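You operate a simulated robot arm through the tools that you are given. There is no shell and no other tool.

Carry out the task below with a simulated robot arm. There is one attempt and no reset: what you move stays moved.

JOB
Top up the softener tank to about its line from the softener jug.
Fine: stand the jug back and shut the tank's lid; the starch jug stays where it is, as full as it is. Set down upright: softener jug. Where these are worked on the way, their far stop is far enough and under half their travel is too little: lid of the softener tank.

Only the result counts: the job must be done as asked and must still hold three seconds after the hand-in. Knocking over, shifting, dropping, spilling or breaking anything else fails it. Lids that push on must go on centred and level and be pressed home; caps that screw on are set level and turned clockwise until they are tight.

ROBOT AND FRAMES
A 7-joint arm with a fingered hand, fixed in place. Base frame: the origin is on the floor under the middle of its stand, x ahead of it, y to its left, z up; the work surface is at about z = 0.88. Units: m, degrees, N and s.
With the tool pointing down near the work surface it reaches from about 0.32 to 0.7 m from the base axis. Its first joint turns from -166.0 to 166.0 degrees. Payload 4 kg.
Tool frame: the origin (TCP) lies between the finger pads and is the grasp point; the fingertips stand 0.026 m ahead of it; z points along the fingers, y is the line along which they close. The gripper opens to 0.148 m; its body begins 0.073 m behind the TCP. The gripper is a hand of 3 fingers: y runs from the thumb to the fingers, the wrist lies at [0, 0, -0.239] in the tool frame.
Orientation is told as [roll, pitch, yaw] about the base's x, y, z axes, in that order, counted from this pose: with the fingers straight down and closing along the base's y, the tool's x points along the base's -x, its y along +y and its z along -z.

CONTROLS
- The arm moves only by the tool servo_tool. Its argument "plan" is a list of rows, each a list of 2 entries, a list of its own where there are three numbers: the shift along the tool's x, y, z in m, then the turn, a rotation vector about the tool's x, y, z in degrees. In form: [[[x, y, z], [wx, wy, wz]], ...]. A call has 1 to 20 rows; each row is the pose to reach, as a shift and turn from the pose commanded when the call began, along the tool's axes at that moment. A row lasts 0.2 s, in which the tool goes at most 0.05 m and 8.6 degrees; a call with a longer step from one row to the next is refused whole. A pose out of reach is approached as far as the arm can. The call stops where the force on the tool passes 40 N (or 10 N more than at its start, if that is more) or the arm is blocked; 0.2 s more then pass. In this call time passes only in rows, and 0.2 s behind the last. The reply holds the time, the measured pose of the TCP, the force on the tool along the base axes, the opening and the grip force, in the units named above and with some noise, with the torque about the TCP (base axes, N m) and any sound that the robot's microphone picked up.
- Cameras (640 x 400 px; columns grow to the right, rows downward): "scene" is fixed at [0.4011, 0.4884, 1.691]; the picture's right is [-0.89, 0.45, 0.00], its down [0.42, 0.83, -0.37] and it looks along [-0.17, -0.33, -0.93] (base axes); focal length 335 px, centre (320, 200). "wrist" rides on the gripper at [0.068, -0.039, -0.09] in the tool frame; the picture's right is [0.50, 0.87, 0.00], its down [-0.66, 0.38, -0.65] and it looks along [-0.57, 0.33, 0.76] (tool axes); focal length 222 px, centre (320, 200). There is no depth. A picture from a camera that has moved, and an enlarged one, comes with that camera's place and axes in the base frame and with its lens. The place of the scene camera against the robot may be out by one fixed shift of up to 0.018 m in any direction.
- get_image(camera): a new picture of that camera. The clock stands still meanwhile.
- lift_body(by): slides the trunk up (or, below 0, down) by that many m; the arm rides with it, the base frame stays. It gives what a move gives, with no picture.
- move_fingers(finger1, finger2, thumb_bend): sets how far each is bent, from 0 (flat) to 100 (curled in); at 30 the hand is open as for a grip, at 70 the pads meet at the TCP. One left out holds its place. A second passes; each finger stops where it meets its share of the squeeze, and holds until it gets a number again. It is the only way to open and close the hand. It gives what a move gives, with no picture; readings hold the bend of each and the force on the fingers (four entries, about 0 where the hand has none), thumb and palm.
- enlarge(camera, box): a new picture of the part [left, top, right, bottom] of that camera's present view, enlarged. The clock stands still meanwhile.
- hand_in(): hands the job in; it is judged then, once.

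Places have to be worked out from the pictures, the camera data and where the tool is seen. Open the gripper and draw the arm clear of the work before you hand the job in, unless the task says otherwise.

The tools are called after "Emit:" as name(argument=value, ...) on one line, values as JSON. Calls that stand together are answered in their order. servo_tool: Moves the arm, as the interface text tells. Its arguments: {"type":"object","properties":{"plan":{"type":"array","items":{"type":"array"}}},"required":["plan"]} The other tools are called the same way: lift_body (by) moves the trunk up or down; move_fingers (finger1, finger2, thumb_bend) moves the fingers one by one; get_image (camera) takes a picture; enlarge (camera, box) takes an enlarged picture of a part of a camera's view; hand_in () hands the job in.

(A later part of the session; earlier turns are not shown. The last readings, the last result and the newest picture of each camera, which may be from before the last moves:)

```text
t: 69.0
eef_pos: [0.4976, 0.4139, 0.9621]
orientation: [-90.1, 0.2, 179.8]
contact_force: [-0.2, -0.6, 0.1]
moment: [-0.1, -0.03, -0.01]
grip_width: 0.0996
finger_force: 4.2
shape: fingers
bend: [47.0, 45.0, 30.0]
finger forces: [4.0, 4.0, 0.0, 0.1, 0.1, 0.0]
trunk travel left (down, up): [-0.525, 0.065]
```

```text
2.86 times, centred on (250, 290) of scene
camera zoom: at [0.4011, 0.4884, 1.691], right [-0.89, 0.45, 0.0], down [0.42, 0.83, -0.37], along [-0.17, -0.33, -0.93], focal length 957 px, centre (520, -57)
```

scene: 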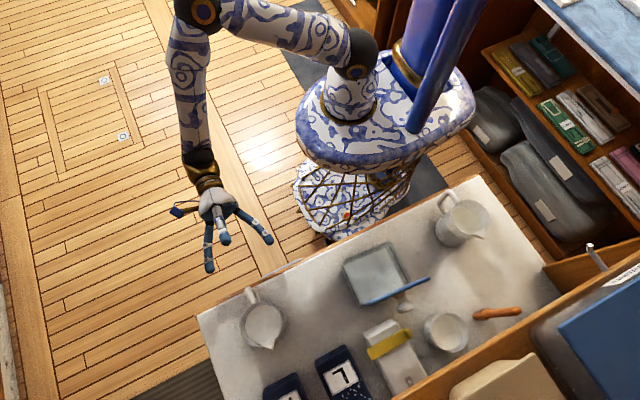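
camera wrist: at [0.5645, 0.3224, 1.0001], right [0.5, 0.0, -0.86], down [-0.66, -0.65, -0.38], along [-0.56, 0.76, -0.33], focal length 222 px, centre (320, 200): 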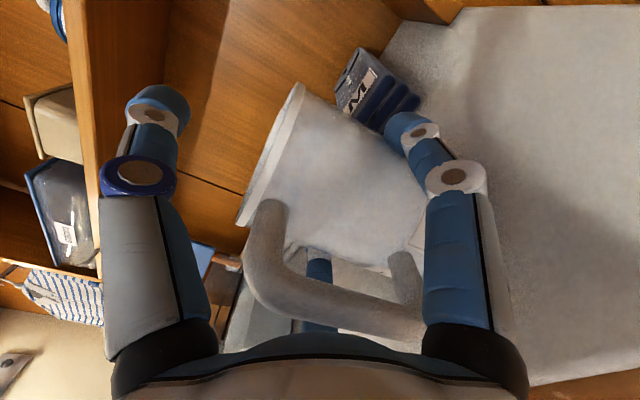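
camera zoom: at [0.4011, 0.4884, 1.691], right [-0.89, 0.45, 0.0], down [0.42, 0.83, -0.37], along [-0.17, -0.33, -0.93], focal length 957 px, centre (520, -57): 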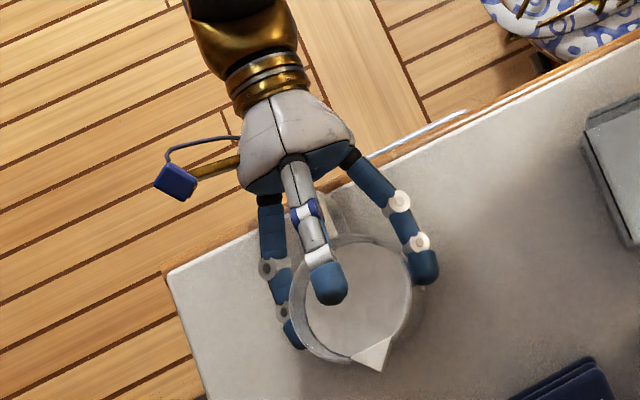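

Balanced 4 N each side; force grows with over-closure. I raise it in two steps to about 15–20 N.

Emit:
move_fingers(finger1=62, finger2=60)

Emit:
move_fingers(finger1=74, finger2=72)

Emit:
get_image(camera="wrist")

Emit:
enlarge(camera="scene", box=[180, 220, 320, 360])

```text
t: 70.0
eef_pos: [0.4984, 0.4131, 0.9624]
orientation: [-90.0, 0.2, 179.8]
contact_force: [0.2, -0.4, -3.3]
moment: [-0.04, -0.02, -0.02]
grip_width: 0.0948
finger_force: 9.4
shape: fingers
bend: [49.0, 46.0, 30.0]
finger forces: [9.3, 9.2, 0.1, 0.1, 0.0, 0.1]
trunk travel left (down, up): [-0.525, 0.065]
```

```text
t: 71.0
eef_pos: [0.4976, 0.414, 0.9604]
orientation: [-90.1, 0.2, 179.8]
contact_force: [0.8, -0.3, -3.8]
moment: [-0.08, 0.0, 0.0]
grip_width: 0.0946
finger_force: 8.8
shape: fingers
bend: [49.0, 46.0, 30.0]
finger forces: [9.1, 9.2, 0.0, 0.0, 0.1, 0.0]
trunk travel left (down, up): [-0.525, 0.065]
```

```text
taken
camera wrist: at [0.5644, 0.3224, 1.0001], right [0.5, 0.0, -0.86], down [-0.66, -0.65, -0.38], along [-0.56, 0.76, -0.33], focal length 222 px, centre (320, 200)
```

wrist: 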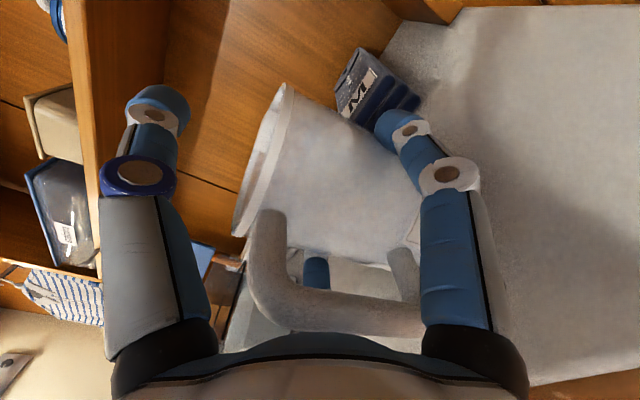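

```text
2.86 times, centred on (250, 290) of scene
camera zoom: at [0.4011, 0.4884, 1.691], right [-0.89, 0.45, 0.0], down [0.42, 0.83, -0.37], along [-0.17, -0.33, -0.93], focal length 957 px, centre (520, -57)
```

zoom: 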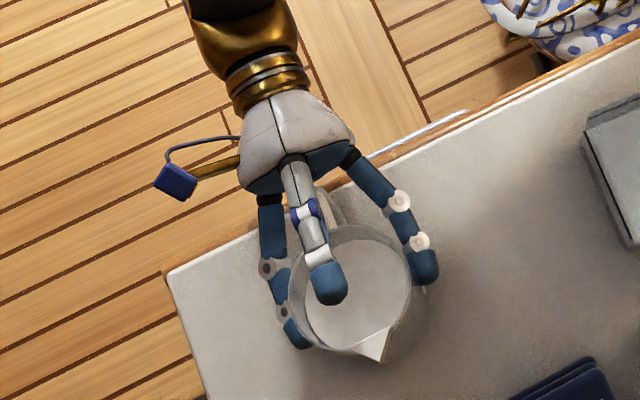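

Squeeze saturates at ~9 N per finger and the tool already carries ~4 N. I lift 1.5 cm slowly and read the load and attitude.

Emit:
servo_tool(plan=[[[0, -0.005, 0], [0, 0, 0]], [[0, -0.01, 0], [0, 0, 0]], [[0, -0.015, 0], [0, 0, 0]]])

Emit:
get_image(camera="wrist")

Emit:
enlarge(camera="scene", box=[180, 220, 320, 360])

```text
t: 71.8
eef_pos: [0.4985, 0.4143, 0.9761]
orientation: [-90.1, 0.3, 179.8]
contact_force: [-0.7, 0.7, -3.5]
moment: [-0.07, -0.05, -0.02]
grip_width: 0.0946
finger_force: 8.8
shape: fingers
bend: [49.0, 46.0, 30.0]
finger forces: [9.1, 9.2, 0.1, 0.0, 0.0, 0.0]
trunk travel left (down, up): [-0.525, 0.065]
```

```text
taken
camera wrist: at [0.5648, 0.3228, 1.0147], right [0.5, 0.0, -0.86], down [-0.66, -0.65, -0.38], along [-0.56, 0.76, -0.33], focal length 222 px, centre (320, 200)
```

wrist: 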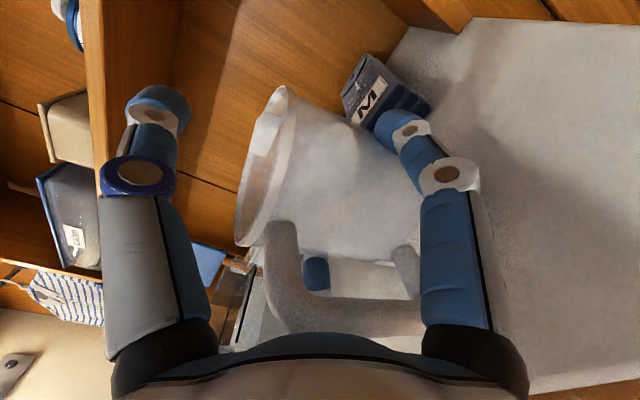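

```text
2.86 times, centred on (250, 290) of scene
camera zoom: at [0.4011, 0.4884, 1.691], right [-0.89, 0.45, 0.0], down [0.42, 0.83, -0.37], along [-0.17, -0.33, -0.93], focal length 957 px, centre (520, -57)
```

zoom: 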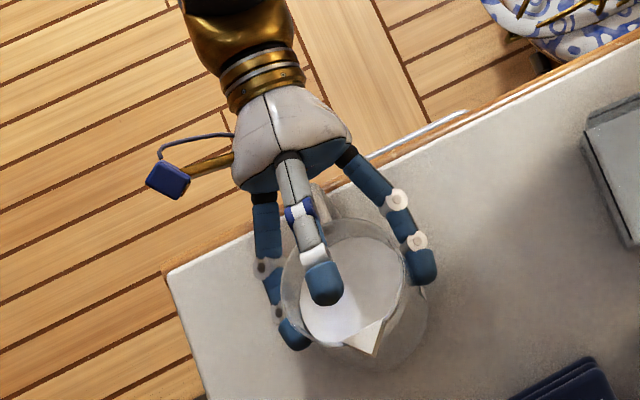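

The load is only ~3.6 N, but the jug has rocked back a little toward the palm. I hold still for a moment to see if it is stable.

Emit:
servo_tool(plan=[[[0, 0, 0], [0, 0, 0]], [[0, 0, 0], [0, 0, 0]], [[0, 0, 0], [0, 0, 0]]])

Emit:
enlarge(camera="scene", box=[180, 220, 320, 360])

Emit:
enlarge(camera="wrist", box=[210, 60, 450, 360])

```text
t: 72.6
eef_pos: [0.4978, 0.4146, 0.9762]
orientation: [-89.9, 0.2, 179.8]
contact_force: [0.0, -0.5, -4.7]
moment: [-0.06, 0.0, -0.02]
grip_width: 0.0943
finger_force: 9.4
shape: fingers
bend: [49.0, 46.0, 30.0]
finger forces: [9.1, 9.2, 0.0, 0.1, 0.1, 0.0]
trunk travel left (down, up): [-0.525, 0.065]
```

```text
2.86 times, centred on (250, 290) of scene
camera zoom: at [0.4011, 0.4884, 1.691], right [-0.89, 0.45, 0.0], down [0.42, 0.83, -0.37], along [-0.17, -0.33, -0.93], focal length 957 px, centre (520, -57)
```

zoom: 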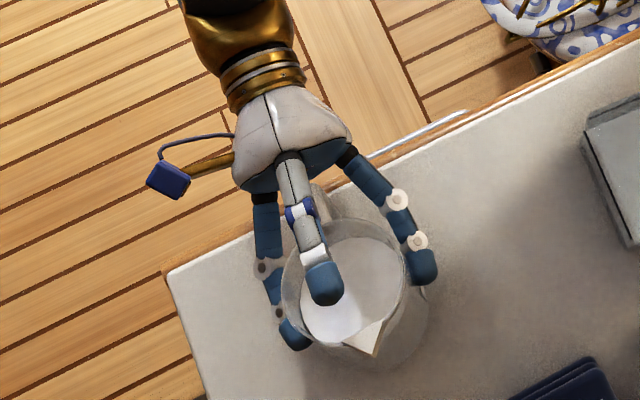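

```text
1.33 times, centred on (330, 210) of wrist
camera zoom: at [0.5647, 0.3229, 1.0145], right [0.5, 0.0, -0.86], down [-0.66, -0.65, -0.38], along [-0.56, 0.76, -0.33], focal length 296 px, centre (307, 187)
```

zoom: 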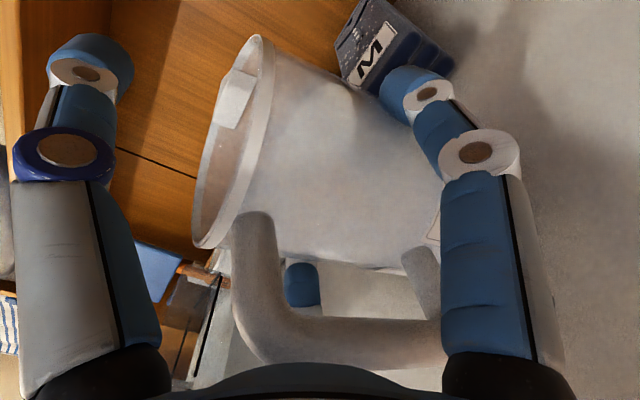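

It is slowly rocking back, since I grip below/behind its balance. I set it back down and re-grip higher and further in, so the handle seats against the palm with the centre of mass below the finger axis.

Emit:
servo_tool(plan=[[[0, 0.005, 0], [0, 0, 0]], [[0, 0.01, 0], [0, 0, 0]], [[0, 0.015, 0], [0, 0, 0]]])

Emit:
enlarge(camera="scene", box=[180, 220, 320, 360])

Emit:
enlarge(camera="wrist", box=[210, 60, 450, 360])

```text
t: 73.4
eef_pos: [0.4981, 0.4161, 0.9617]
orientation: [-90.1, 0.1, 179.8]
contact_force: [-0.7, 0.0, -1.4]
moment: [-0.05, 0.01, -0.03]
grip_width: 0.0939
finger_force: 9.4
shape: fingers
bend: [50.0, 46.0, 30.0]
finger forces: [9.2, 9.1, 0.0, 0.0, 0.0, 0.1]
trunk travel left (down, up): [-0.525, 0.065]
```

```text
2.86 times, centred on (250, 290) of scene
camera zoom: at [0.4011, 0.4884, 1.691], right [-0.89, 0.45, 0.0], down [0.42, 0.83, -0.37], along [-0.17, -0.33, -0.93], focal length 957 px, centre (520, -57)
```

zoom: 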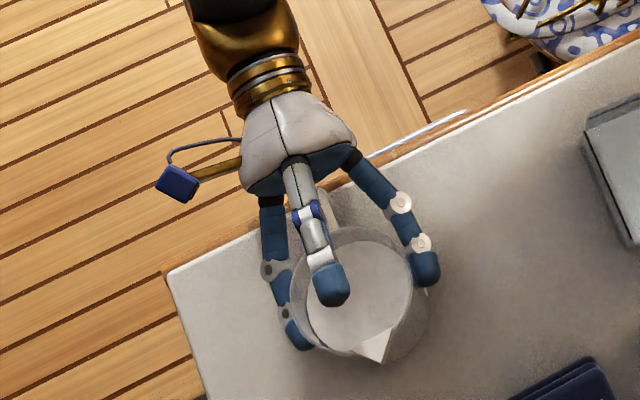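

```text
1.33 times, centred on (330, 210) of wrist
camera zoom: at [0.5639, 0.3239, 0.9994], right [0.5, 0.0, -0.86], down [-0.66, -0.65, -0.38], along [-0.56, 0.76, -0.33], focal length 296 px, centre (307, 187)
```

zoom: 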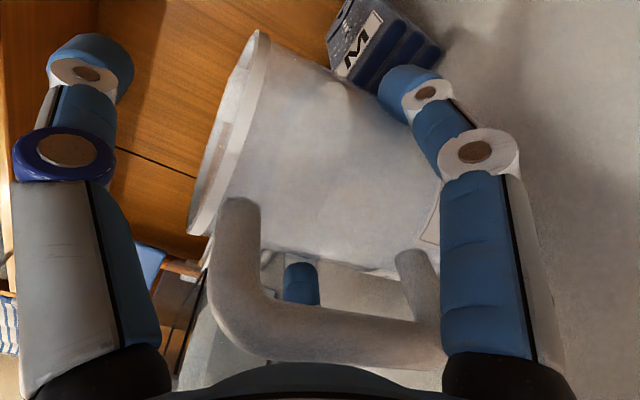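

Still slightly supported (−1.4 N). I lower 4 mm more so it sits on the table, then relax the fingers slowly.

Emit:
servo_tool(plan=[[[0, 0.002, 0], [0, 0, 0]], [[0, 0.004, 0], [0, 0, 0]]])

Emit:
move_fingers(finger1=50, finger2=47)

Emit:
move_fingers(finger1=44, finger2=41)

Emit:
enlarge(camera="scene", box=[180, 220, 320, 360])

Emit:
enlarge(camera="wrist", box=[210, 60, 450, 360])

```text
t: 74.0
eef_pos: [0.4973, 0.4149, 0.9572]
orientation: [-90.0, 0.1, 179.8]
contact_force: [-0.7, 1.2, -0.6]
moment: [-0.04, 0.03, -0.04]
grip_width: 0.0938
finger_force: 8.8
shape: fingers
bend: [50.0, 46.0, 30.0]
finger forces: [9.3, 9.2, 0.1, 0.0, 0.0, 0.0]
trunk travel left (down, up): [-0.525, 0.065]
```

```text
t: 75.0
eef_pos: [0.4973, 0.4153, 0.9581]
orientation: [-90.2, 0.2, 179.7]
contact_force: [-0.5, 1.5, 3.1]
moment: [0.09, 0.01, 0.0]
grip_width: 0.0971
finger_force: 2.2
shape: fingers
bend: [48.0, 45.0, 30.0]
finger forces: [2.8, 2.9, 0.1, 0.1, 0.1, 0.1]
trunk travel left (down, up): [-0.525, 0.065]
```

```text
t: 76.0
eef_pos: [0.4978, 0.4157, 0.9564]
orientation: [-90.0, 0.3, 179.8]
contact_force: [-0.8, 0.1, 0.4]
moment: [0.03, -0.02, 0.0]
grip_width: 0.1049
finger_force: 0.1
shape: fingers
bend: [44.0, 41.0, 30.0]
finger forces: [0.0, 0.0, 0.0, 0.1, 0.1, 0.1]
trunk travel left (down, up): [-0.525, 0.065]
```

```text
2.86 times, centred on (250, 290) of scene
camera zoom: at [0.4011, 0.4884, 1.691], right [-0.89, 0.45, 0.0], down [0.42, 0.83, -0.37], along [-0.17, -0.33, -0.93], focal length 957 px, centre (520, -57)
```

zoom: 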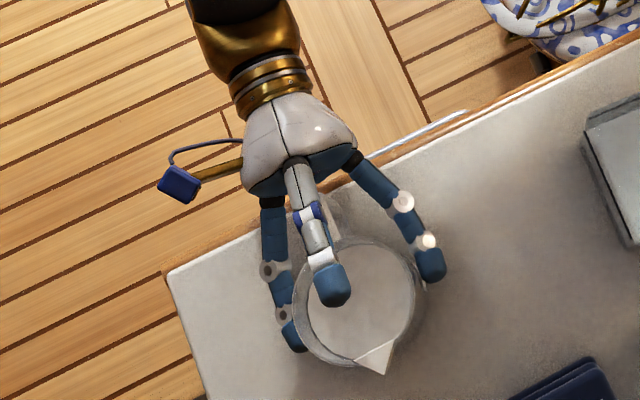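

```text
1.33 times, centred on (330, 210) of wrist
camera zoom: at [0.564, 0.3239, 0.9954], right [0.5, 0.0, -0.86], down [-0.66, -0.65, -0.38], along [-0.56, 0.76, -0.33], focal length 296 px, centre (307, 187)
```

zoom: 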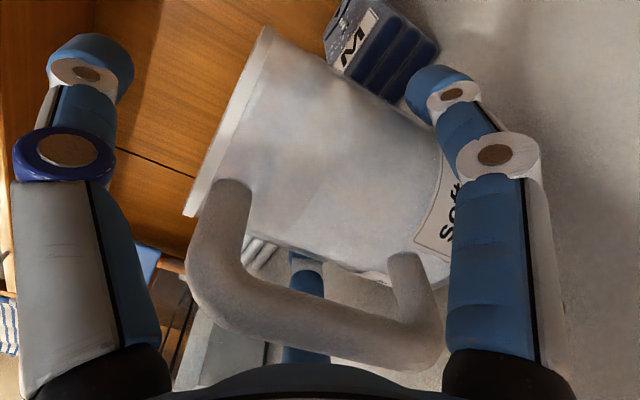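

Jug stands upright, free. I raise the hand 2.7 cm for a higher grip and move in 6 mm so the handle meets the palm.

Emit:
servo_tool(plan=[[[-0.0015, -0.01, 0], [0, 0, 0]], [[-0.0015, -0.02, 0], [0, 0, 0]], [[-0.0015, -0.0275, 0.003], [0, 0, 0]], [[-0.0015, -0.0275, 0.006], [0, 0, 0]]])

Emit:
get_image(camera="wrist")

Emit:
enlarge(camera="scene", box=[180, 220, 320, 360])

```text
t: 77.0
eef_pos: [0.4968, 0.4215, 0.9861]
orientation: [-90.0, 0.2, 179.8]
contact_force: [-0.4, 0.6, 0.3]
moment: [0.04, 0.0, 0.02]
grip_width: 0.1045
finger_force: 0.1
shape: fingers
bend: [44.0, 41.0, 30.0]
finger forces: [0.0, 0.0, 0.1, 0.0, 0.0, 0.0]
trunk travel left (down, up): [-0.525, 0.065]
```

```text
taken
camera wrist: at [0.5624, 0.33, 1.0241], right [0.5, 0.0, -0.86], down [-0.66, -0.65, -0.38], along [-0.56, 0.76, -0.33], focal length 222 px, centre (320, 200)
```

wrist: 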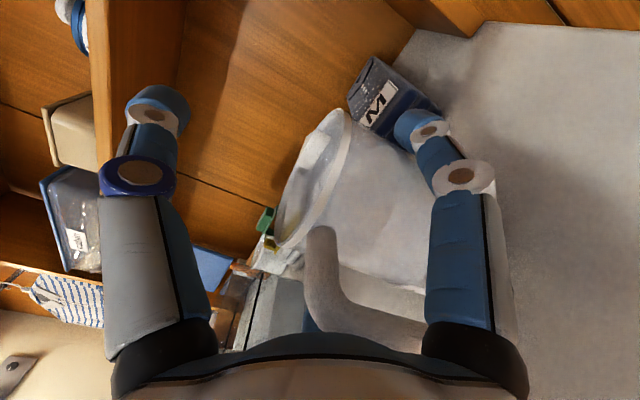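

```text
2.86 times, centred on (250, 290) of scene
camera zoom: at [0.4011, 0.4884, 1.691], right [-0.89, 0.45, 0.0], down [0.42, 0.83, -0.37], along [-0.17, -0.33, -0.93], focal length 957 px, centre (520, -57)
```

zoom: 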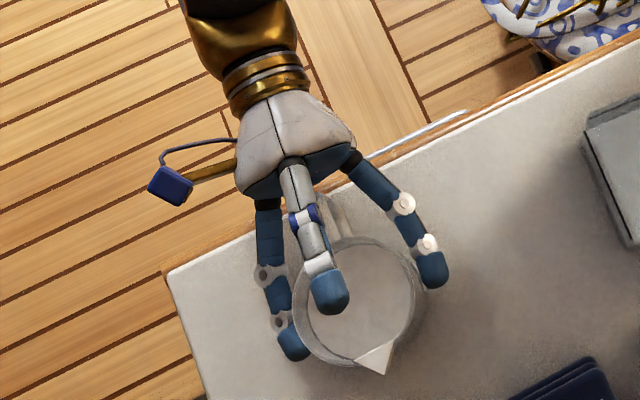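

Close to the palm now. I inch forward until the palm just touches the handle.

Emit:
servo_tool(plan=[[[0, 0, 0.004], [0, 0, 0]]])

Emit:
servo_tool(plan=[[[0, 0, 0.003], [0, 0, 0]]])

```text
t: 77.4
eef_pos: [0.4958, 0.4247, 0.9862]
orientation: [-90.1, 0.2, 179.8]
contact_force: [-0.9, 0.1, -0.6]
moment: [0.03, 0.01, 0.0]
grip_width: 0.1049
finger_force: 0.1
shape: fingers
bend: [44.0, 41.0, 30.0]
finger forces: [0.1, 0.1, 0.1, 0.1, 0.0, 0.0]
trunk travel left (down, up): [-0.525, 0.065]
```

```text
t: 77.8
eef_pos: [0.4961, 0.4292, 0.9857]
orientation: [-90.1, 0.2, 179.8]
contact_force: [0.0, -0.2, -0.9]
moment: [0.02, -0.03, -0.01]
grip_width: 0.105
finger_force: 0.0
shape: fingers
bend: [44.0, 41.0, 30.0]
finger forces: [0.1, 0.0, 0.0, 0.0, 0.0, 0.0]
trunk travel left (down, up): [-0.525, 0.065]
```

No palm contact yet; continuing in 3 mm steps.

Emit:
servo_tool(plan=[[[0, 0, 0.003], [0, 0, 0]]])

Emit:
get_image(camera="wrist")

Emit:
enlarge(camera="scene", box=[180, 220, 320, 360])

```text
t: 78.2
eef_pos: [0.4965, 0.4307, 0.9845]
orientation: [-90.1, 0.2, 179.8]
contact_force: [0.5, 0.7, 0.8]
moment: [-0.01, -0.01, 0.01]
grip_width: 0.1044
finger_force: 0.1
shape: fingers
bend: [44.0, 41.0, 30.0]
finger forces: [0.0, 0.0, 0.1, 0.0, 0.0, 0.0]
trunk travel left (down, up): [-0.525, 0.065]
```

```text
taken
camera wrist: at [0.5624, 0.3396, 1.0241], right [0.5, 0.0, -0.86], down [-0.66, -0.65, -0.38], along [-0.56, 0.76, -0.33], focal length 222 px, centre (320, 200)
```

wrist: 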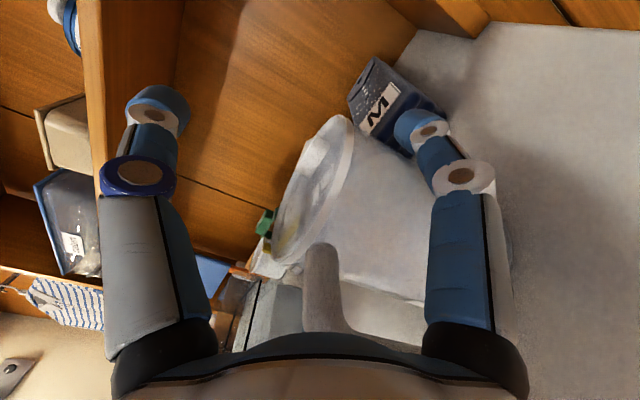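

```text
2.86 times, centred on (250, 290) of scene
camera zoom: at [0.4011, 0.4884, 1.691], right [-0.89, 0.45, 0.0], down [0.42, 0.83, -0.37], along [-0.17, -0.33, -0.93], focal length 957 px, centre (520, -57)
```

zoom: 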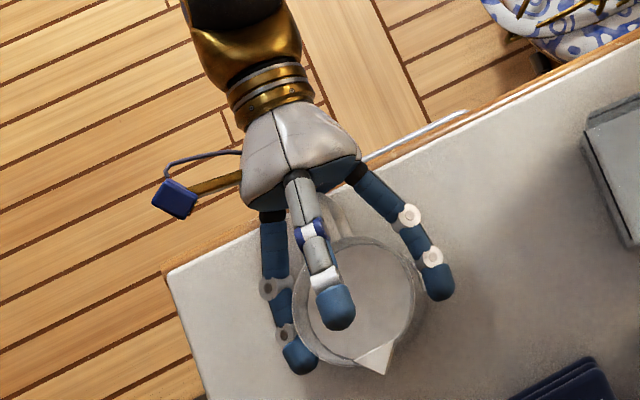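

The finger tips are now slightly past the jug's widest section, so closing should pull the handle into the palm. I close in stages.

Emit:
move_fingers(finger1=50, finger2=48)

Emit:
move_fingers(finger1=60, finger2=58)

Emit:
get_image(camera="wrist")

Emit:
enlarge(camera="scene", box=[180, 220, 320, 360])

```text
t: 79.2
eef_pos: [0.4962, 0.4314, 0.9863]
orientation: [-90.0, 0.3, 179.8]
contact_force: [0.9, -0.7, -0.2]
moment: [-0.01, 0.04, 0.02]
grip_width: 0.0998
finger_force: 1.7
shape: fingers
bend: [48.0, 46.0, 30.0]
finger forces: [2.0, 2.1, 0.0, 0.1, 0.0, 0.0]
trunk travel left (down, up): [-0.525, 0.065]
```

```text
t: 80.2
eef_pos: [0.4955, 0.4301, 0.9858]
orientation: [-90.0, 0.1, 179.8]
contact_force: [-0.3, -0.3, -3.8]
moment: [-0.03, -0.03, 0.0]
grip_width: 0.0926
finger_force: 9.2
shape: fingers
bend: [50.0, 47.0, 30.0]
finger forces: [9.4, 9.3, 0.0, 0.1, 0.1, 0.0]
trunk travel left (down, up): [-0.525, 0.065]
```

```text
taken
camera wrist: at [0.5627, 0.3396, 1.0239], right [0.5, 0.0, -0.86], down [-0.66, -0.65, -0.38], along [-0.56, 0.76, -0.33], focal length 222 px, centre (320, 200)
```

wrist: 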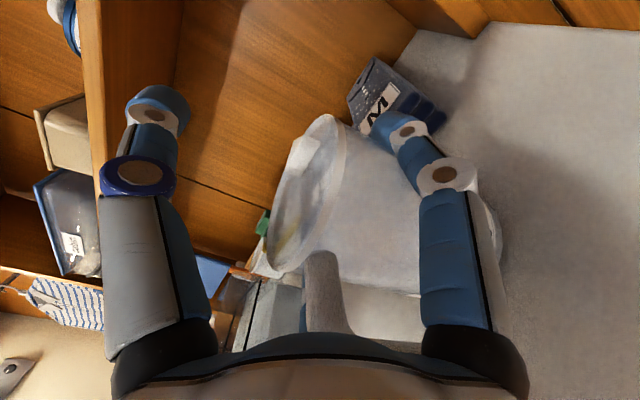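

```text
2.86 times, centred on (250, 290) of scene
camera zoom: at [0.4011, 0.4884, 1.691], right [-0.89, 0.45, 0.0], down [0.42, 0.83, -0.37], along [-0.17, -0.33, -0.93], focal length 957 px, centre (520, -57)
```

zoom: 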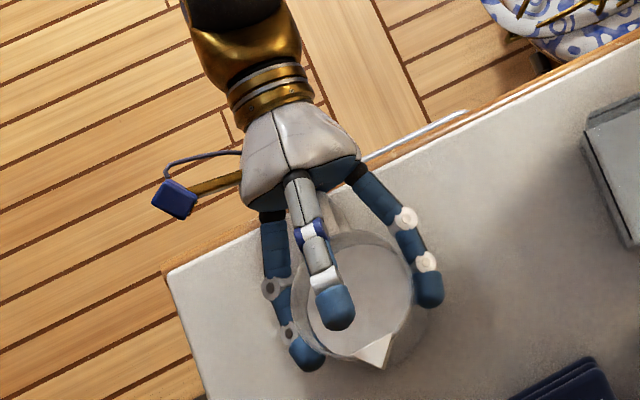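

Gripped; the tool again carries ~3.8 N. I lift 1.5 cm and hold to check stability.

Emit:
servo_tool(plan=[[[0, -0.005, 0], [0, 0, 0]], [[0, -0.01, 0], [0, 0, 0]], [[0, -0.015, 0], [0, 0, 0]], [[0, -0.015, 0], [0, 0, 0]], [[0, -0.015, 0], [0, 0, 0]]])

Emit:
get_image(camera="wrist")

Emit:
enlarge(camera="scene", box=[180, 220, 320, 360])

```text
t: 81.4
eef_pos: [0.497, 0.4308, 0.9992]
orientation: [-90.0, 0.2, 179.8]
contact_force: [-0.2, -0.4, -4.2]
moment: [-0.05, 0.01, 0.01]
grip_width: 0.0928
finger_force: 9.4
shape: fingers
bend: [50.0, 47.0, 30.0]
finger forces: [9.1, 9.3, 0.0, 0.0, 0.0, 0.1]
trunk travel left (down, up): [-0.525, 0.065]
```

```text
taken
camera wrist: at [0.5635, 0.339, 1.0386], right [0.5, 0.0, -0.86], down [-0.66, -0.65, -0.38], along [-0.56, 0.76, -0.33], focal length 222 px, centre (320, 200)
```

wrist: 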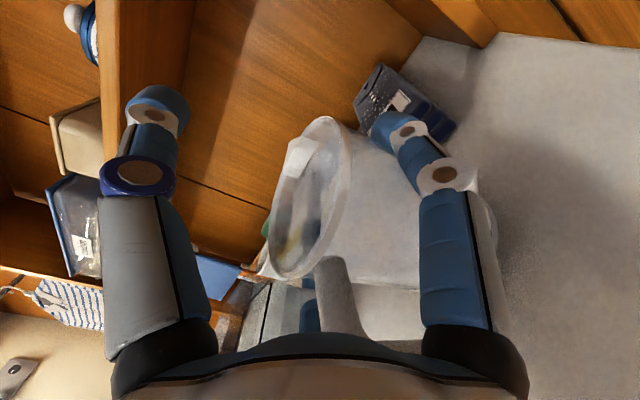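

```text
2.86 times, centred on (250, 290) of scene
camera zoom: at [0.4011, 0.4884, 1.691], right [-0.89, 0.45, 0.0], down [0.42, 0.83, -0.37], along [-0.17, -0.33, -0.93], focal length 957 px, centre (520, -57)
```

zoom: 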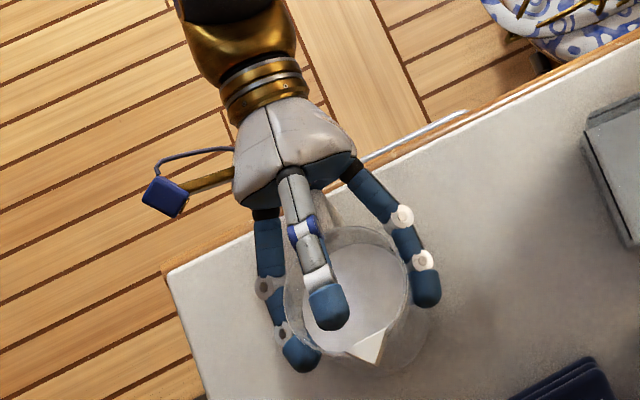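

Jug leans back a few degrees toward the palm. I hold for another second to see if it settles.

Emit:
servo_tool(plan=[[[0, 0, 0], [0, 0, 0]], [[0, 0, 0], [0, 0, 0]], [[0, 0, 0], [0, 0, 0]], [[0, 0, 0], [0, 0, 0]], [[0, 0, 0], [0, 0, 0]], [[0, 0, 0], [0, 0, 0]]])

Emit:
get_image(camera="wrist")

Emit:
enlarge(camera="scene", box=[180, 220, 320, 360])

```text
t: 82.8
eef_pos: [0.4973, 0.4307, 1.0004]
orientation: [-90.0, 0.3, 179.7]
contact_force: [-0.3, 0.1, -3.7]
moment: [-0.01, -0.02, 0.0]
grip_width: 0.0927
finger_force: 9.1
shape: fingers
bend: [50.0, 47.0, 30.0]
finger forces: [9.2, 9.3, 0.0, 0.1, 0.0, 0.1]
trunk travel left (down, up): [-0.525, 0.065]
```

```text
taken
camera wrist: at [0.5635, 0.339, 1.0385], right [0.5, 0.0, -0.86], down [-0.66, -0.65, -0.38], along [-0.56, 0.76, -0.33], focal length 222 px, centre (320, 200)
```

wrist: 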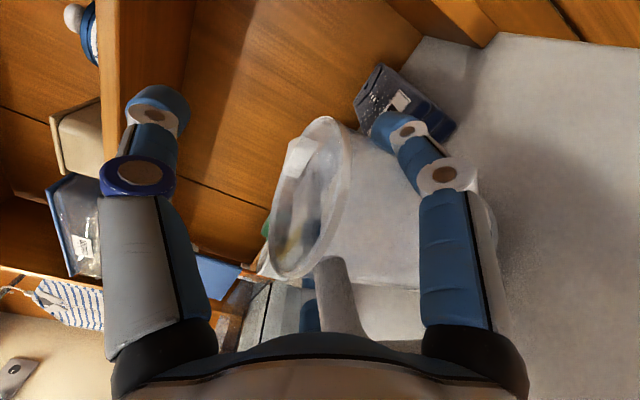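

```text
2.86 times, centred on (250, 290) of scene
camera zoom: at [0.4011, 0.4884, 1.691], right [-0.89, 0.45, 0.0], down [0.42, 0.83, -0.37], along [-0.17, -0.33, -0.93], focal length 957 px, centre (520, -57)
```

zoom: 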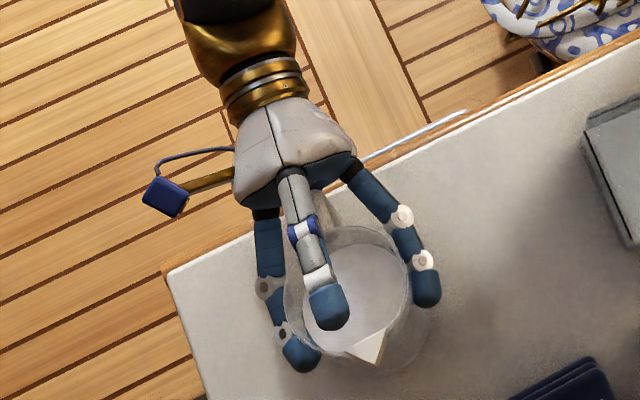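

The grip is now stable (no change over a second, load ~3.9 N). I lift the jug straight up to clear the tank height, slowly.

Emit:
servo_tool(plan=[[[0, -0.015, 0], [0, 0, 0]], [[0, -0.03, 0], [0, 0, 0]], [[0, -0.045, 0], [0, 0, 0]], [[0, -0.06, 0], [0, 0, 0]], [[0, -0.075, 0], [0, 0, 0]], [[0, -0.09, 0], [0, 0, 0]], [[0, -0.105, 0], [0, 0, 0]], [[0, -0.12, 0], [0, 0, 0]]])

Emit:
get_image(camera="wrist")

Emit:
get_image(camera="scene")

```text
t: 84.6
eef_pos: [0.4948, 0.4281, 1.1202]
orientation: [-90.0, 0.2, 179.8]
contact_force: [0.7, 0.3, -3.5]
moment: [-0.01, -0.02, 0.03]
grip_width: 0.0929
finger_force: 9.0
shape: fingers
bend: [50.0, 47.0, 30.0]
finger forces: [9.1, 9.2, 0.1, 0.0, 0.1, 0.1]
trunk travel left (down, up): [-0.525, 0.065]
```

```text
taken
camera wrist: at [0.561, 0.3379, 1.1588], right [0.5, 0.0, -0.86], down [-0.66, -0.65, -0.38], along [-0.56, 0.76, -0.33], focal length 222 px, centre (320, 200)
```

wrist: 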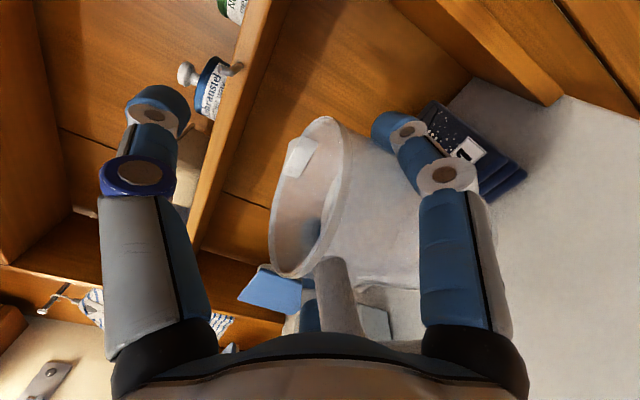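

```text
taken
```

scene: 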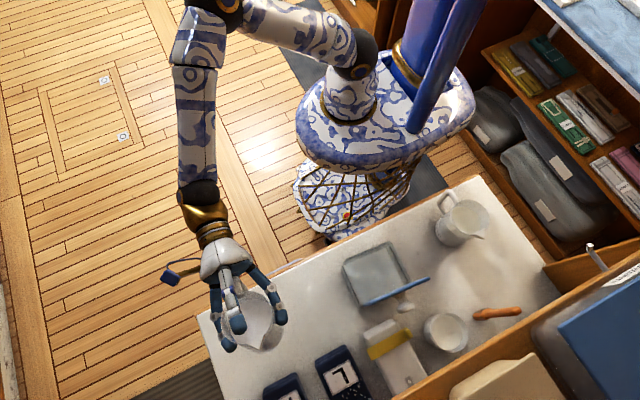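

Jug is stable in the hand. I look into it to judge its fill.

Emit:
enlarge(camera="wrist", box=[240, 100, 440, 300])

Emit:
enlarge(camera="scene", box=[200, 240, 310, 370])

```text
2.00 times, centred on (340, 200) of wrist
camera zoom: at [0.561, 0.3379, 1.1588], right [0.5, 0.0, -0.86], down [-0.66, -0.65, -0.38], along [-0.56, 0.76, -0.33], focal length 444 px, centre (280, 200)
```

zoom: 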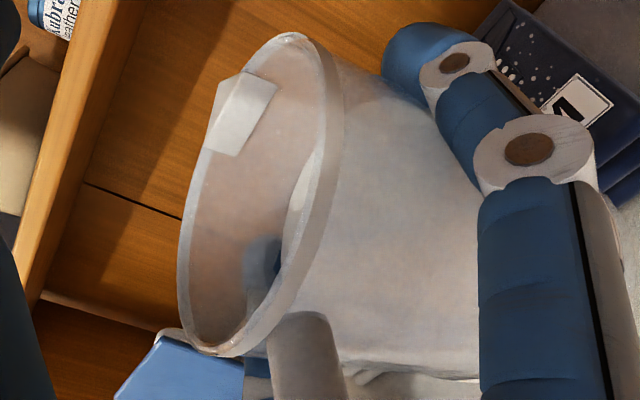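

```text
3.08 times, centred on (255, 305) of scene
camera zoom: at [0.4011, 0.4884, 1.691], right [-0.89, 0.45, 0.0], down [0.42, 0.83, -0.37], along [-0.17, -0.33, -0.93], focal length 1031 px, centre (520, -123)
```

zoom: 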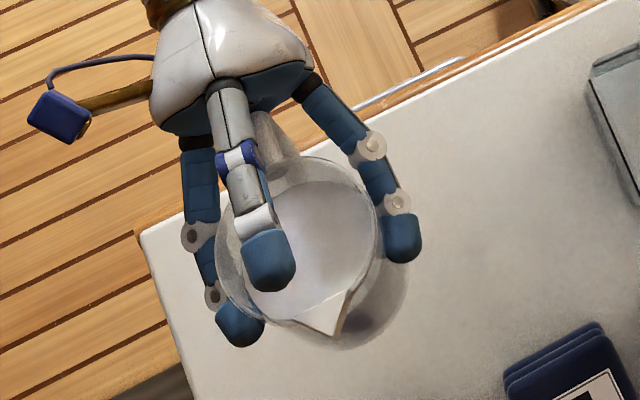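

The jug is moderately full. I carry it slowly back and toward the tank while turning the heading to ~110°.

Emit:
servo_tool(plan=[[[-0.015, -0.001, -0.014], [0, -2.2, 0]], [[-0.03, -0.002, -0.027], [0, -4.4, 0]], [[-0.045, -0.003, -0.04], [0, -6.6, 0]], [[-0.06, -0.004, -0.054], [0, -8.8, 0]], [[-0.075, -0.006, -0.068], [0, -11, 0]], [[-0.09, -0.007, -0.081], [0, -13.3, 0]], [[-0.105, -0.008, -0.095], [0, -15.5, 0]], [[-0.12, -0.009, -0.102], [0, -17.8, 0]], [[-0.135, -0.01, -0.109], [0, -20, 0]]])

Emit:
get_image(camera="wrist")

Emit:
get_image(camera="scene")

```text
t: 86.6
eef_pos: [0.3606, 0.3208, 1.1293]
orientation: [-89.9, 0.2, -160.1]
contact_force: [0.3, -0.7, -3.0]
moment: [-0.05, -0.02, 0.02]
grip_width: 0.0927
finger_force: 9.3
shape: fingers
bend: [50.0, 47.0, 30.0]
finger forces: [9.2, 9.4, 0.0, 0.0, 0.0, 0.6]
trunk travel left (down, up): [-0.525, 0.065]
```

```text
taken
camera wrist: at [0.4532, 0.2572, 1.1678], right [0.47, 0.17, -0.86], down [-0.39, -0.84, -0.38], along [-0.79, 0.52, -0.33], focal length 222 px, centre (320, 200)
```

wrist: 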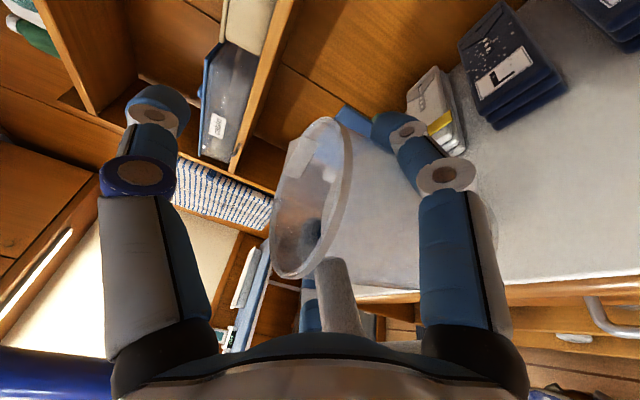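

```text
taken
```

scene: 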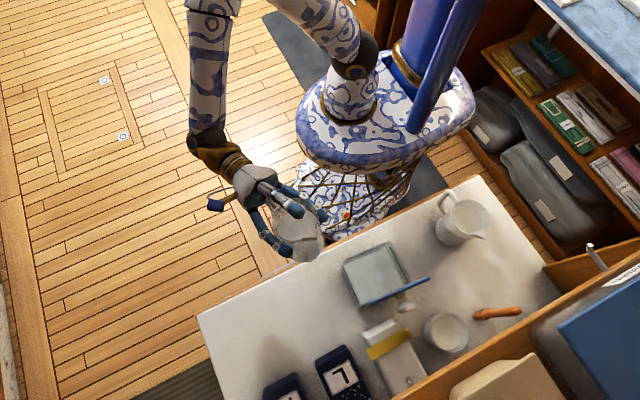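

Handle now bears lightly on the palm (0.6 N), stable. I bring the jug over the tank front while tilting it ~40° forward (not yet pouring).

Emit:
servo_tool(plan=[[[-0.0093, 0.001, 0.0131], [-3, 0, 0]], [[-0.0186, 0.002, 0.0263], [-7, 0, 0]], [[-0.0279, 0.003, 0.0394], [-12, 0, 0]], [[-0.0372, 0.004, 0.0526], [-18, 0, 0]], [[-0.0465, 0.005, 0.0657], [-24, 0, 0]], [[-0.0558, 0.006, 0.0789], [-29, 0, 0]], [[-0.0651, 0.007, 0.092], [-34, 0, 0]]])

Emit:
get_image(camera="wrist")

Emit:
get_image(camera="scene")

```text
t: 88.2
eef_pos: [0.2688, 0.3872, 1.1227]
orientation: [-56.0, 0.2, -160.3]
contact_force: [-0.1, 0.0, -4.2]
moment: [0.1, 0.0, 0.0]
grip_width: 0.0924
finger_force: 9.6
shape: fingers
bend: [51.0, 47.0, 30.0]
finger forces: [9.5, 9.5, 0.0, 0.0, 0.0, 0.0]
trunk travel left (down, up): [-0.525, 0.065]
```

```text
taken
camera wrist: at [0.3498, 0.3584, 1.205], right [0.64, -0.29, -0.72], down [-0.36, -0.93, 0.05], along [-0.68, 0.23, -0.7], focal length 222 px, centre (320, 200)
```

wrist: 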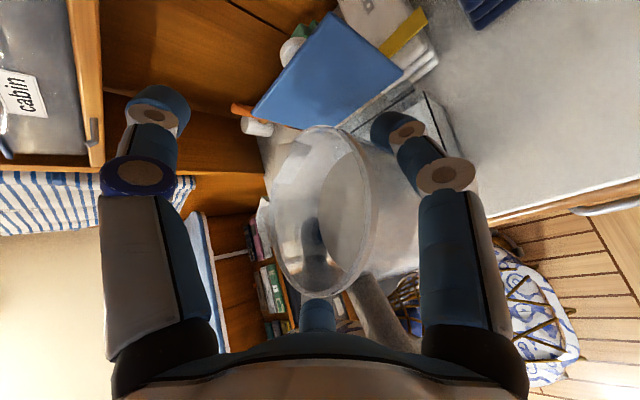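

```text
taken
```

scene: 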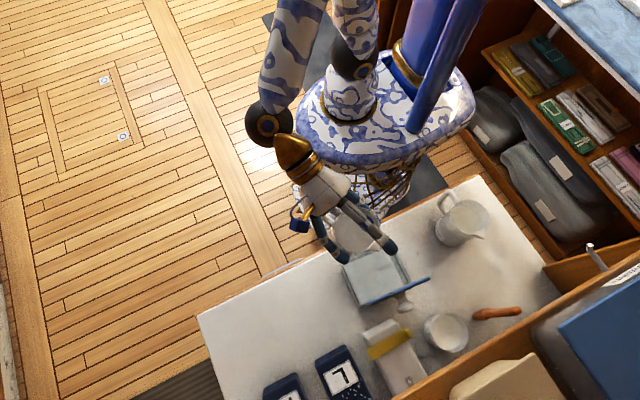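

Let me look closely at how the jug sits in the hand now.

Emit:
enlarge(camera="wrist", box=[230, 100, 450, 360])

Emit:
enlarge(camera="scene", box=[270, 150, 440, 310])

```text
1.54 times, centred on (340, 230) of wrist
camera zoom: at [0.3498, 0.3584, 1.205], right [0.64, -0.29, -0.72], down [-0.36, -0.93, 0.05], along [-0.68, 0.23, -0.7], focal length 342 px, centre (289, 154)
```

zoom: 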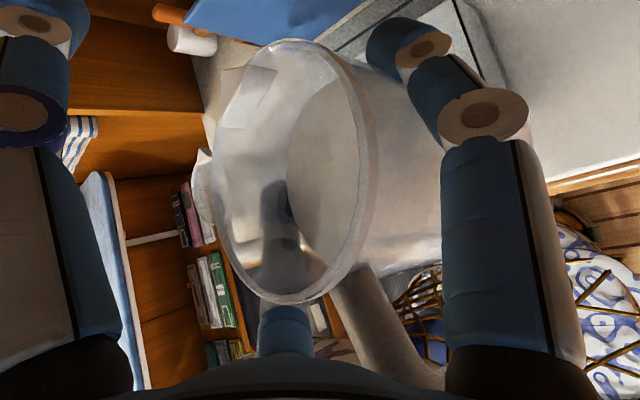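

```text
2.50 times, centred on (355, 230) of scene
camera zoom: at [0.4011, 0.4884, 1.691], right [-0.89, 0.45, 0.0], down [0.42, 0.83, -0.37], along [-0.17, -0.33, -0.93], focal length 838 px, centre (232, 125)
```

zoom: 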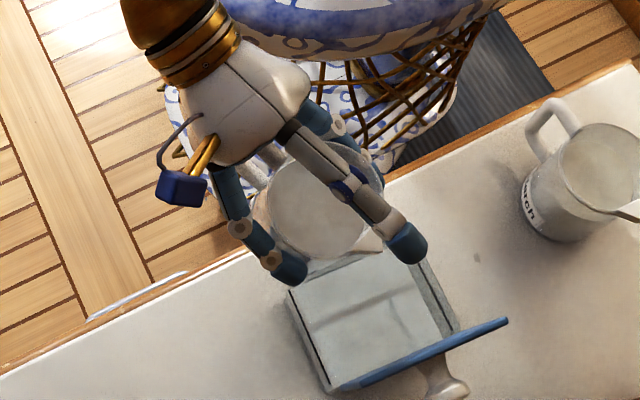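

The jug is hanging like a pendulum (upright while the hand tilts), because I grip above its centre of mass and the handle slips under the palm. I back away, level the hand, and will set it down to re-grip a bit lower with the handle firmly against the palm.

Emit:
servo_tool(plan=[[[0.0093, 0.0065, -0.0115], [5, 0, 0]], [[0.0186, 0.013, -0.0229], [10, 0, 0]], [[0.0279, 0.0195, -0.0344], [15, 0, 0]], [[0.0372, 0.026, -0.0458], [20, 0, 0]], [[0.0465, 0.0326, -0.0573], [25, 0, 0]], [[0.0558, 0.039, -0.0687], [30, 0, 0]], [[0.0651, 0.0456, -0.0802], [34, 0, 0]]])

Emit:
get_image(camera="wrist")

Emit:
get_image(camera="scene")

```text
t: 89.8
eef_pos: [0.3605, 0.3213, 1.1321]
orientation: [-90.2, 0.2, -160.3]
contact_force: [0.1, -0.4, -4.9]
moment: [-0.03, 0.03, 0.01]
grip_width: 0.0925
finger_force: 9.4
shape: fingers
bend: [51.0, 47.0, 30.0]
finger forces: [9.3, 9.3, 0.0, 0.0, 0.0, 0.0]
trunk travel left (down, up): [-0.525, 0.065]
```

```text
taken
camera wrist: at [0.4536, 0.2579, 1.1697], right [0.47, 0.17, -0.86], down [-0.39, -0.84, -0.38], along [-0.79, 0.52, -0.33], focal length 222 px, centre (320, 200)
```

wrist: 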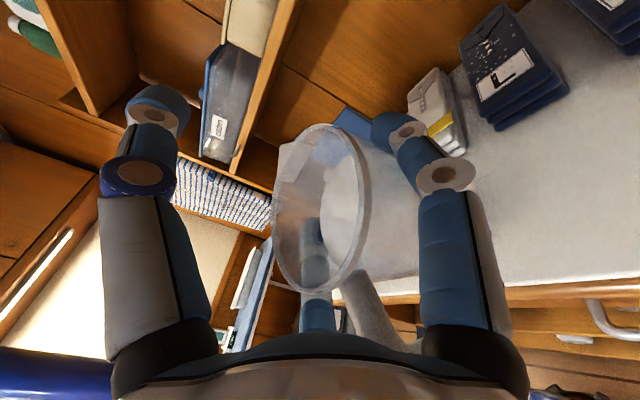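

```text
taken
```

scene: 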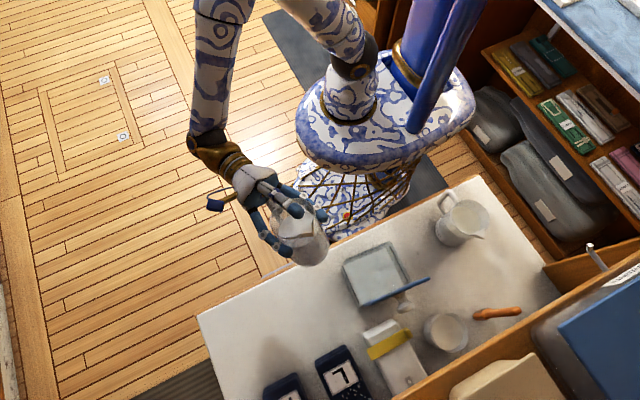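

I check the jug's lean now, to plan an upright set-down.

Emit:
enlarge(camera="wrist", box=[230, 100, 450, 360])

Emit:
enlarge(camera="scene", box=[200, 130, 360, 280])

```text
1.54 times, centred on (340, 230) of wrist
camera zoom: at [0.4536, 0.2579, 1.1697], right [0.47, 0.17, -0.86], down [-0.39, -0.84, -0.38], along [-0.79, 0.52, -0.33], focal length 342 px, centre (289, 154)
```

zoom: 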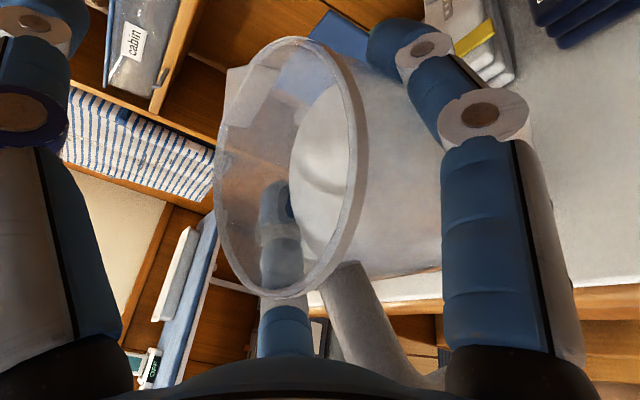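

```text
2.67 times, centred on (280, 205) of scene
camera zoom: at [0.4011, 0.4884, 1.691], right [-0.89, 0.45, 0.0], down [0.42, 0.83, -0.37], along [-0.17, -0.33, -0.93], focal length 894 px, centre (427, 187)
```

zoom: 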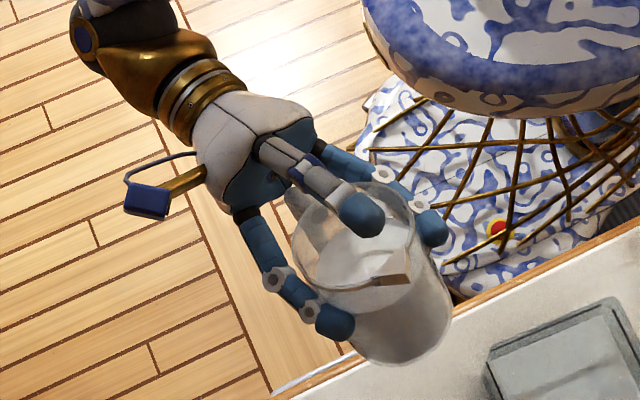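

The jug leans back ~28° relative to the hand but holds. I tilt the hand forward 28° so the jug becomes upright, then check.

Emit:
servo_tool(plan=[[[0, 0, 0], [-5, 0, 0]], [[0, 0, 0], [-10, 0, 0]], [[0, 0, 0], [-15, 0, 0]], [[0, 0, 0], [-20, 0, 0]], [[0, 0, 0], [-25, 0, 0]], [[0, 0, 0], [-28, 0, 0]]])

Emit:
enlarge(camera="wrist", box=[230, 100, 450, 360])

Emit:
enlarge(camera="scene", box=[200, 130, 360, 280])

```text
t: 91.2
eef_pos: [0.3605, 0.3213, 1.1298]
orientation: [-62.0, 0.1, -160.2]
contact_force: [-0.3, -0.1, -2.2]
moment: [0.04, -0.01, 0.01]
grip_width: 0.0924
finger_force: 9.8
shape: fingers
bend: [51.0, 47.0, 30.0]
finger forces: [9.5, 9.7, 0.1, 0.0, 0.0, 0.1]
trunk travel left (down, up): [-0.525, 0.065]
```

```text
1.54 times, centred on (340, 230) of wrist
camera zoom: at [0.4441, 0.2861, 1.2063], right [0.61, -0.21, -0.76], down [-0.36, -0.93, -0.03], along [-0.71, 0.29, -0.65], focal length 342 px, centre (289, 154)
```

zoom: 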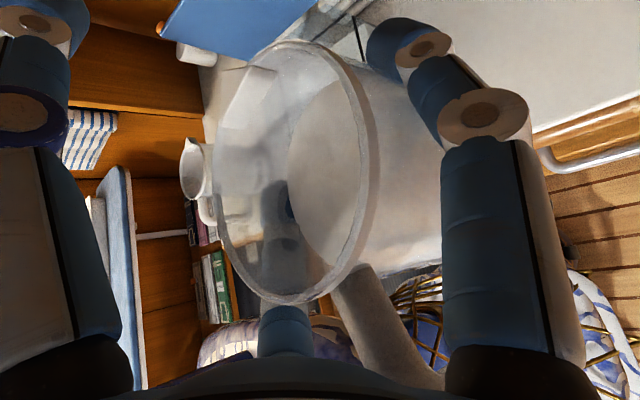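

```text
2.67 times, centred on (280, 205) of scene
camera zoom: at [0.4011, 0.4884, 1.691], right [-0.89, 0.45, 0.0], down [0.42, 0.83, -0.37], along [-0.17, -0.33, -0.93], focal length 894 px, centre (427, 187)
```

zoom: 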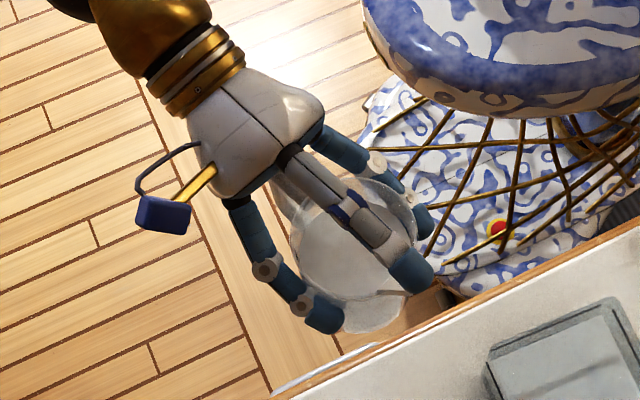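

The relative pose held; jug is nearly upright. I test tilting the hand further to 60° here (jug would be only ~30°, no spill) to see whether the jug now follows.

Emit:
servo_tool(plan=[[[0, 0, 0], [-5, 0, 0]], [[0, 0, 0], [-10, 0, 0]], [[0, 0, 0], [-15, 0, 0]], [[0, 0, 0], [-20, 0, 0]], [[0, 0, 0], [-26, 0, 0]]])

Emit:
enlarge(camera="wrist", box=[230, 100, 450, 360])

Emit:
enlarge(camera="scene", box=[200, 130, 360, 280])

```text
t: 92.4
eef_pos: [0.361, 0.3217, 1.1311]
orientation: [-35.9, 0.1, -160.1]
contact_force: [0.3, -0.6, -3.5]
moment: [0.09, 0.04, -0.01]
grip_width: 0.0915
finger_force: 9.8
shape: fingers
bend: [51.0, 48.0, 30.0]
finger forces: [9.6, 9.7, 0.0, 0.1, 0.0, 0.0]
trunk travel left (down, up): [-0.525, 0.065]
```

```text
1.54 times, centred on (340, 230) of wrist
camera zoom: at [0.4302, 0.3227, 1.2255], right [0.71, -0.49, -0.51], down [-0.38, -0.87, 0.31], along [-0.59, -0.02, -0.81], focal length 342 px, centre (289, 154)
```

zoom: 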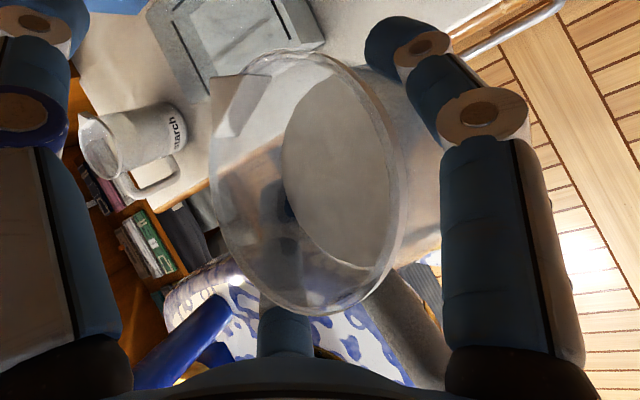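

```text
2.67 times, centred on (280, 205) of scene
camera zoom: at [0.4011, 0.4884, 1.691], right [-0.89, 0.45, 0.0], down [0.42, 0.83, -0.37], along [-0.17, -0.33, -0.93], focal length 894 px, centre (427, 187)
```

zoom: 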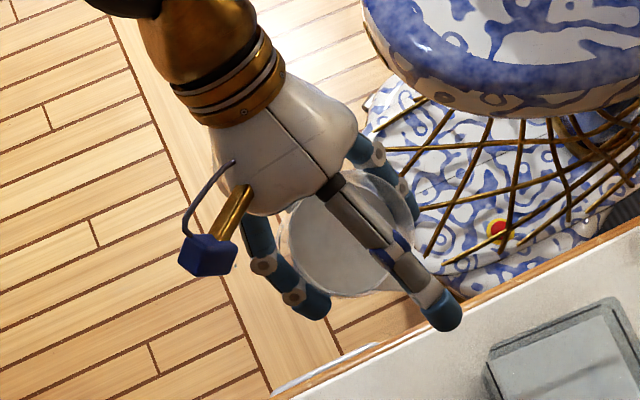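

The jug swings like a pendulum, so this grip can't pour. I'll set it down and re-grip from above with all three fingers around the body, which gives a rigid hold. First I carry it back over its place.

Emit:
servo_tool(plan=[[[0.018, -0.0055, 0.0078], [0, 1.2, 1.6]], [[0.036, -0.011, 0.0156], [0, 2.4, 3.2]], [[0.054, -0.0164, 0.0234], [0, 3.5, 4.9]], [[0.072, -0.0218, 0.0312], [0, 4.7, 6.5]], [[0.09, -0.0273, 0.039], [0, 5.9, 8.1]], [[0.108, -0.0328, 0.0468], [0, 7.1, 9.7]], [[0.1265, -0.0382, 0.0546], [0, 8.3, 11.3]], [[0.1446, -0.0437, 0.0624], [0, 9.4, 13]], [[0.1626, -0.0491, 0.0702], [0, 10.6, 14.6]], [[0.1807, -0.0546, 0.078], [0, 11.8, 16.2]]])

Emit:
get_image(camera="wrist")

Emit:
get_image(camera="scene")

```text
t: 94.6
eef_pos: [0.4988, 0.4666, 1.0989]
orientation: [-36.1, 0.3, 179.7]
contact_force: [0.4, 1.3, -3.6]
moment: [0.07, 0.02, 0.0]
grip_width: 0.0914
finger_force: 9.6
shape: fingers
bend: [51.0, 48.0, 30.0]
finger forces: [9.5, 9.5, 0.0, 0.1, 0.1, 0.1]
trunk travel left (down, up): [-0.525, 0.065]
```

```text
taken
camera wrist: at [0.5663, 0.4449, 1.1953], right [0.5, -0.7, -0.51], down [-0.66, -0.69, 0.3], along [-0.56, 0.18, -0.81], focal length 222 px, centre (320, 200)
```

wrist: 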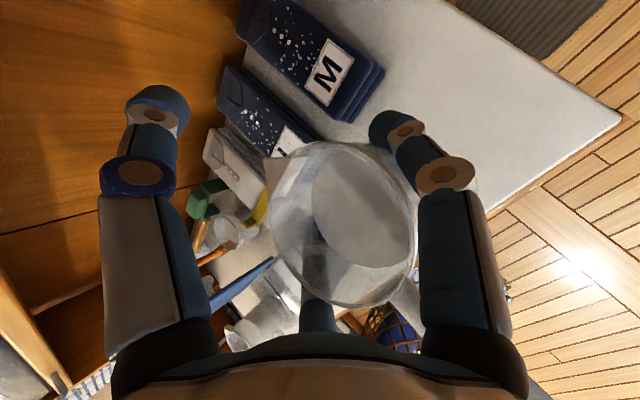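

```text
taken
```

scene: 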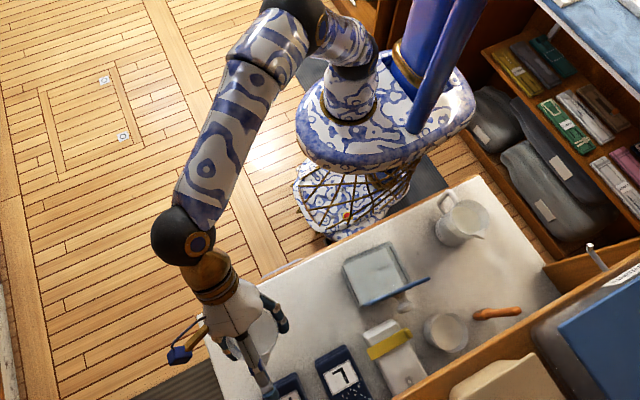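

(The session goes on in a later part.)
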